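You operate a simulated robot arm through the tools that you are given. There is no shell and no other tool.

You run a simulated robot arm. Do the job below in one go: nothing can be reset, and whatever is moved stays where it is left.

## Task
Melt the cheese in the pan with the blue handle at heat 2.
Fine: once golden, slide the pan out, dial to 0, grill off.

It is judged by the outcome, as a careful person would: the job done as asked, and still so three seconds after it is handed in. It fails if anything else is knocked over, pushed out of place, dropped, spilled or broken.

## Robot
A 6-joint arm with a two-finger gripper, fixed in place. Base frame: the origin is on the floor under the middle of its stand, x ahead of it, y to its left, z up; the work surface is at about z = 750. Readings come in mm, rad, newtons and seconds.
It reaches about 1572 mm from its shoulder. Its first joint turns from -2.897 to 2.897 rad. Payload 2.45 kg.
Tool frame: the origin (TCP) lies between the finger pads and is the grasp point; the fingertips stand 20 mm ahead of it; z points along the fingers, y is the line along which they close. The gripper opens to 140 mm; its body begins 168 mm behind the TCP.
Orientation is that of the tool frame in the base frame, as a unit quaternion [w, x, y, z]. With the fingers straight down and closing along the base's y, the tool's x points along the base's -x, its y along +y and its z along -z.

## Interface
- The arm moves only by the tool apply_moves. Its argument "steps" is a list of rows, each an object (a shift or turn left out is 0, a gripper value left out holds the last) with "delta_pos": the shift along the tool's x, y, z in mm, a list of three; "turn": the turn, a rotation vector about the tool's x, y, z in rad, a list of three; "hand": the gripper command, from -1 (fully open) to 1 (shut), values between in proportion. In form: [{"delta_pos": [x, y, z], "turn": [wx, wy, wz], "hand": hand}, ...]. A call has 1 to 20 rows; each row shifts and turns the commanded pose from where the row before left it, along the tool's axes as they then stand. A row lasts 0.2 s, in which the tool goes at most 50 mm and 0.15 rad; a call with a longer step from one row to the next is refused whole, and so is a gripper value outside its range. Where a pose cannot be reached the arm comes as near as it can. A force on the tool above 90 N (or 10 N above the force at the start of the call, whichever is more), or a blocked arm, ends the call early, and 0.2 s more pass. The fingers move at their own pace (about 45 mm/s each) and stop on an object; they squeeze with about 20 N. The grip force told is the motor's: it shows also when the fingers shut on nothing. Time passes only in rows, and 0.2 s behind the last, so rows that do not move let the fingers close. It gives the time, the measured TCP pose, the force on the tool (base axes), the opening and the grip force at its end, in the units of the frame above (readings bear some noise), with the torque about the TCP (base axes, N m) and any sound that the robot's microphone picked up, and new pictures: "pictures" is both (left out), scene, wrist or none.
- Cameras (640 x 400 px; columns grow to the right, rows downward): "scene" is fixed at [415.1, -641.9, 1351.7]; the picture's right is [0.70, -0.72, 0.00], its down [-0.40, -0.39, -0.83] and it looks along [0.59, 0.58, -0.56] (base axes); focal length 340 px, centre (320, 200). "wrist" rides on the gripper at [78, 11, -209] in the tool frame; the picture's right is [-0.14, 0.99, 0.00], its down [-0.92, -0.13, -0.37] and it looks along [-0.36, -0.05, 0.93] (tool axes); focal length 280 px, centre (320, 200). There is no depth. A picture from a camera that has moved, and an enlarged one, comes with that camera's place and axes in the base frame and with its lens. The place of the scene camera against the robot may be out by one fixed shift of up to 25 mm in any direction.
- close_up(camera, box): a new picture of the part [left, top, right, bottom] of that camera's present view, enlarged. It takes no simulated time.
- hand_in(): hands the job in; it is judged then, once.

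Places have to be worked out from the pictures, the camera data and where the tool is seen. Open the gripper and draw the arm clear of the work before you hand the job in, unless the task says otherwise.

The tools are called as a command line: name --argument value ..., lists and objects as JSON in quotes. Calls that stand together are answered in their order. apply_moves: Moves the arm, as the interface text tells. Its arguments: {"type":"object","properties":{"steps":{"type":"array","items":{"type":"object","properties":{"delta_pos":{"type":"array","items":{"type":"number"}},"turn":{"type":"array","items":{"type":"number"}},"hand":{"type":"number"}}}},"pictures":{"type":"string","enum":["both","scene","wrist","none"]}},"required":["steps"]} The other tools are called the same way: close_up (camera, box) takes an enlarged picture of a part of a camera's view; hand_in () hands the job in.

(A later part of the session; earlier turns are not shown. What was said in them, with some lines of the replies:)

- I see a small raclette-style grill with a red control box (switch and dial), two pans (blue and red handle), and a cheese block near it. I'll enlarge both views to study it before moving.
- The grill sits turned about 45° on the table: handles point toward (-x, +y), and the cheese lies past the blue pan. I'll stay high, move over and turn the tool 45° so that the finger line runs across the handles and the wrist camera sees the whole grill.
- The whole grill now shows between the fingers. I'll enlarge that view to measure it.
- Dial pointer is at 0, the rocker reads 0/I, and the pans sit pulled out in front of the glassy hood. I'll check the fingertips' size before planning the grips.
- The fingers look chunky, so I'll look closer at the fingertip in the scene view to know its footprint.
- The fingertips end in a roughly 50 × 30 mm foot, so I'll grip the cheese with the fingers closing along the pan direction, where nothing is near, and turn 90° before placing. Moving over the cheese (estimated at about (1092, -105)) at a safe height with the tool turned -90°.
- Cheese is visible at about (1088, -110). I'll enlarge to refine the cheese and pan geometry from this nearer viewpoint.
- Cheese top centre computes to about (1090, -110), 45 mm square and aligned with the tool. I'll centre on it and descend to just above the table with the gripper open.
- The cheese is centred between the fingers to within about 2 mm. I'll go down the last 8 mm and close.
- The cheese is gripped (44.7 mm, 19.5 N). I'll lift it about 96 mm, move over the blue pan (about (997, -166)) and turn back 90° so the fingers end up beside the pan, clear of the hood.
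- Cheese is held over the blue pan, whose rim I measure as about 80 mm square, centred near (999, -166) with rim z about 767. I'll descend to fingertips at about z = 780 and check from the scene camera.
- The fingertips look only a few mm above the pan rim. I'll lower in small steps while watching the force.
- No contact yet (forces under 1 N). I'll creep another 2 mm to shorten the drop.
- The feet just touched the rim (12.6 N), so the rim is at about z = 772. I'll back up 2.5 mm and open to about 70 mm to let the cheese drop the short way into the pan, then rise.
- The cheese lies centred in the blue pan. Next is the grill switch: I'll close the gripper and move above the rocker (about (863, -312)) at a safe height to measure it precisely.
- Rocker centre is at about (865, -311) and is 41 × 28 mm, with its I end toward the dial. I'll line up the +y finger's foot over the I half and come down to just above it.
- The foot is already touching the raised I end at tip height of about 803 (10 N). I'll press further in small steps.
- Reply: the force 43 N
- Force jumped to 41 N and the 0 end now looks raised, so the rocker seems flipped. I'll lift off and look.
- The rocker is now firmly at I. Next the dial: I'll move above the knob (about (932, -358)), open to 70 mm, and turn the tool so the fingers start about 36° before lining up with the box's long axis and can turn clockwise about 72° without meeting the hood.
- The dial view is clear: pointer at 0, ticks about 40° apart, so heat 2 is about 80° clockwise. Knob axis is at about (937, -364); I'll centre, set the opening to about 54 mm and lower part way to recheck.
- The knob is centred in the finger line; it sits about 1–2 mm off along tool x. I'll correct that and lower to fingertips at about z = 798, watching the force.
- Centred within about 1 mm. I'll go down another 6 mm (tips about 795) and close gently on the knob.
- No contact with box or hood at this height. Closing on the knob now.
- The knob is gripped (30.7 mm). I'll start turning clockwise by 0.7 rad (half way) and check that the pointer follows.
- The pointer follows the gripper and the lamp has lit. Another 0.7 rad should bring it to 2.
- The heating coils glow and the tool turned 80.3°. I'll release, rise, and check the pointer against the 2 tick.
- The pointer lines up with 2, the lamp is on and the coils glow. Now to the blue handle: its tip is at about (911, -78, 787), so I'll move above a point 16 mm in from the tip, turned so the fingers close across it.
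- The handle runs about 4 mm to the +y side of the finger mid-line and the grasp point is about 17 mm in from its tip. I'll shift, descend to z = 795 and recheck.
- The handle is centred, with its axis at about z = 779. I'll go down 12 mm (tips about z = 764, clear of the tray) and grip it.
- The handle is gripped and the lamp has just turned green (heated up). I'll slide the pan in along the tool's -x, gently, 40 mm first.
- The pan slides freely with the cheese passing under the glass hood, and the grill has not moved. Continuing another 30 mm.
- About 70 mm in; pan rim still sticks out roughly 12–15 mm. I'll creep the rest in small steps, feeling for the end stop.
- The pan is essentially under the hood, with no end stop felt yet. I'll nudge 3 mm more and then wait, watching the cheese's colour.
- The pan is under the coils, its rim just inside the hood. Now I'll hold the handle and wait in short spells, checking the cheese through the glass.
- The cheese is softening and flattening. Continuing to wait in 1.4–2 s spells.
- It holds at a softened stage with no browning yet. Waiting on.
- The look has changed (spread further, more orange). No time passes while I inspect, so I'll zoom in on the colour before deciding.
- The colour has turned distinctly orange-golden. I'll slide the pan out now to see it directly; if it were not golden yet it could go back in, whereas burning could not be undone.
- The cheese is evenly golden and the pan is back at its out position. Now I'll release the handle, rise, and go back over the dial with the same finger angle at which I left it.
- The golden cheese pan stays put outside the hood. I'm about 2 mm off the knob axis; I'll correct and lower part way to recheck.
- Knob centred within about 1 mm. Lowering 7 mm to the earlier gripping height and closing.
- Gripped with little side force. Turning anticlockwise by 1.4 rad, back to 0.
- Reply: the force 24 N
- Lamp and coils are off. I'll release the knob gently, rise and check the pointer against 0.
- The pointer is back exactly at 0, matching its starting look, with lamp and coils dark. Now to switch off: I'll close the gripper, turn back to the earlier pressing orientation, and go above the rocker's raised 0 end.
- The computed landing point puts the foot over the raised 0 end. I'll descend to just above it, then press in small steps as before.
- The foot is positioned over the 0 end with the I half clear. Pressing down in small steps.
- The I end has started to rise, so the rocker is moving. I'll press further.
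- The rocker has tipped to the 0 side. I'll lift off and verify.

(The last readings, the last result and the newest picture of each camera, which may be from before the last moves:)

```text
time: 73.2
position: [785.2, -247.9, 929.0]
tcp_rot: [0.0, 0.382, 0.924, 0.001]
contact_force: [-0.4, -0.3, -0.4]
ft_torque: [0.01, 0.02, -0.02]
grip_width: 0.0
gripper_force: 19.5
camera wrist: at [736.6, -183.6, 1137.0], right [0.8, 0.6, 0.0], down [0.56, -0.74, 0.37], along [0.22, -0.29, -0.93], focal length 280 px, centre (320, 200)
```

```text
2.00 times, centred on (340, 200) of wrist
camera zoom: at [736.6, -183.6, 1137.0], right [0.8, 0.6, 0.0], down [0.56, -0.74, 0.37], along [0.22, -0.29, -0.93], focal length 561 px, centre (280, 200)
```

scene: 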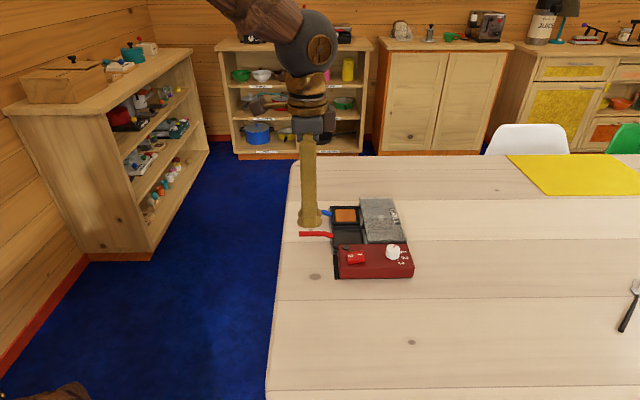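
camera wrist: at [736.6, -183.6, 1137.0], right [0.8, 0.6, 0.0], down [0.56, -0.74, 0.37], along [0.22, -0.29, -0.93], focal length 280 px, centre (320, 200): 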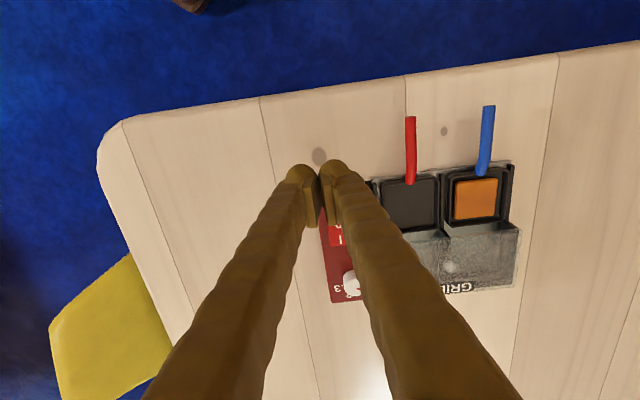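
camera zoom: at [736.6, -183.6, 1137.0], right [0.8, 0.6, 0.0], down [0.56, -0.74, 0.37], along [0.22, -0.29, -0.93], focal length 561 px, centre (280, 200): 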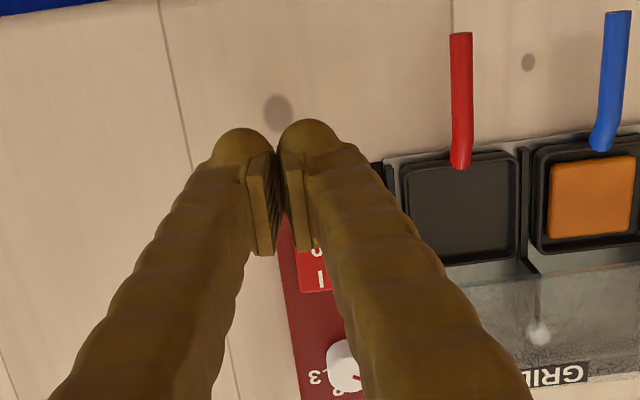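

The rocker matches its original off (0) look, the dial is at 0, and lamp and coils are dark. I'll open the gripper, raise the arm clear, and take a last look.

apply_moves --steps '[{"delta_pos": [0, 0, -45], "hand": 0}, {"delta_pos": [0, 0, -45], "hand": -1}, {"delta_pos": [20, 0, -40]}, {"delta_pos": [20, 0, -40]}, {"delta_pos": [20, 0, 0]}, {"delta_pos": [0, 0, 0]}, {"delta_pos": [0, 0, 0]}, {"delta_pos": [0, 0, 0]}]' --pictures "both"

close_up --camera "scene" --box '[290, 185, 430, 290]'

close_up --camera "wrist" --box '[250, 150, 450, 350]'

```text
time: 75.0
position: [743.3, -204.2, 1100.6]
tcp_rot: [0.0, 0.382, 0.924, 0.0]
contact_force: [-0.1, -0.5, -0.7]
ft_torque: [0.03, -0.04, 0.02]
grip_width: 140.0
gripper_force: 0.1
camera wrist: at [696.0, -140.7, 1309.6], right [0.8, 0.6, 0.0], down [0.56, -0.74, 0.37], along [0.22, -0.29, -0.93], focal length 280 px, centre (320, 200)
```

scene: 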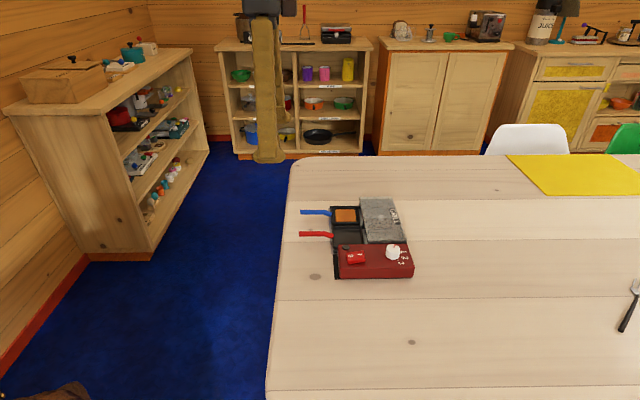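
wrist: 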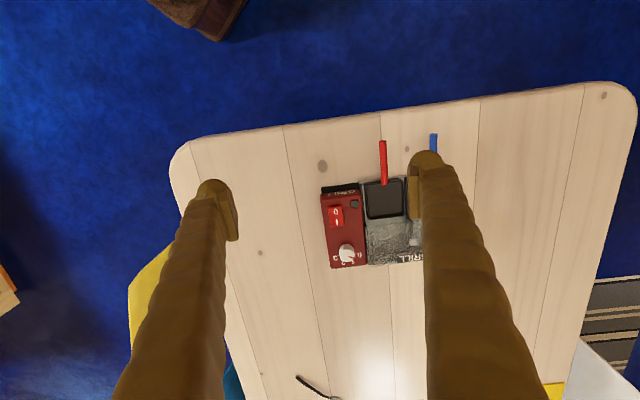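

```text
3.81 times, centred on (360, 238) of scene
camera zoom: at [415.1, -641.9, 1351.7], right [0.7, -0.72, 0.0], down [-0.4, -0.39, -0.83], along [0.59, 0.58, -0.56], focal length 1295 px, centre (168, 57)
```

zoom: 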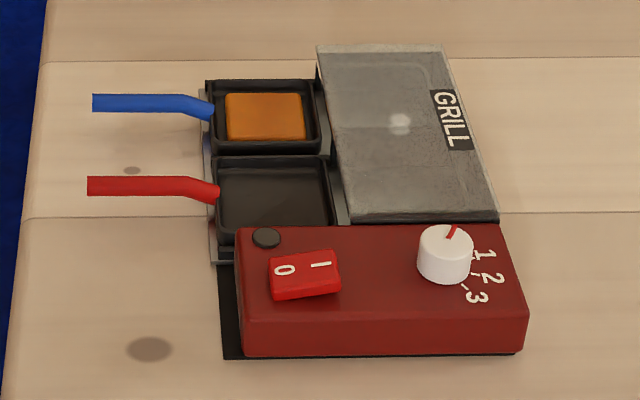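

```text
2.00 times, centred on (350, 250) of wrist
camera zoom: at [696.0, -140.7, 1309.6], right [0.8, 0.6, 0.0], down [0.56, -0.74, 0.37], along [0.22, -0.29, -0.93], focal length 561 px, centre (260, 100)
```

zoom: 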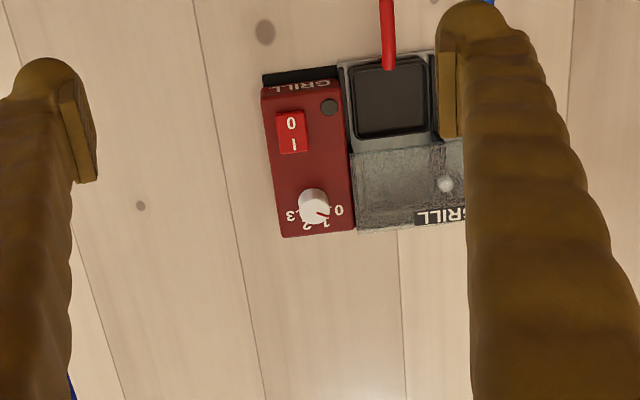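

Everything is as asked: golden melted cheese in the blue-handled pan, pan slid out, dial at 0, rocker at 0 with lamp and coils dark. The gripper is open and the arm clear, so I'm handing in.

hand_in

```text
The job is handed in.
```

The cheese is melted to an even golden colour in the blue-handled pan. The pan is slid out of the grill, the dial is back at 0, and the grill is switched off with its lamp and coils dark.

I put the cheese in the pan, switched the grill on, set the dial to 2, and slid the pan in once the lamp turned green. It turned golden after about seven seconds, and I pulled it out straight away.

In the camera view the grill's red control box ended up about 1 mm from where it started. Nothing was knocked over, dropped or spilled. The gripper was open and the arm clear when I handed the job in.
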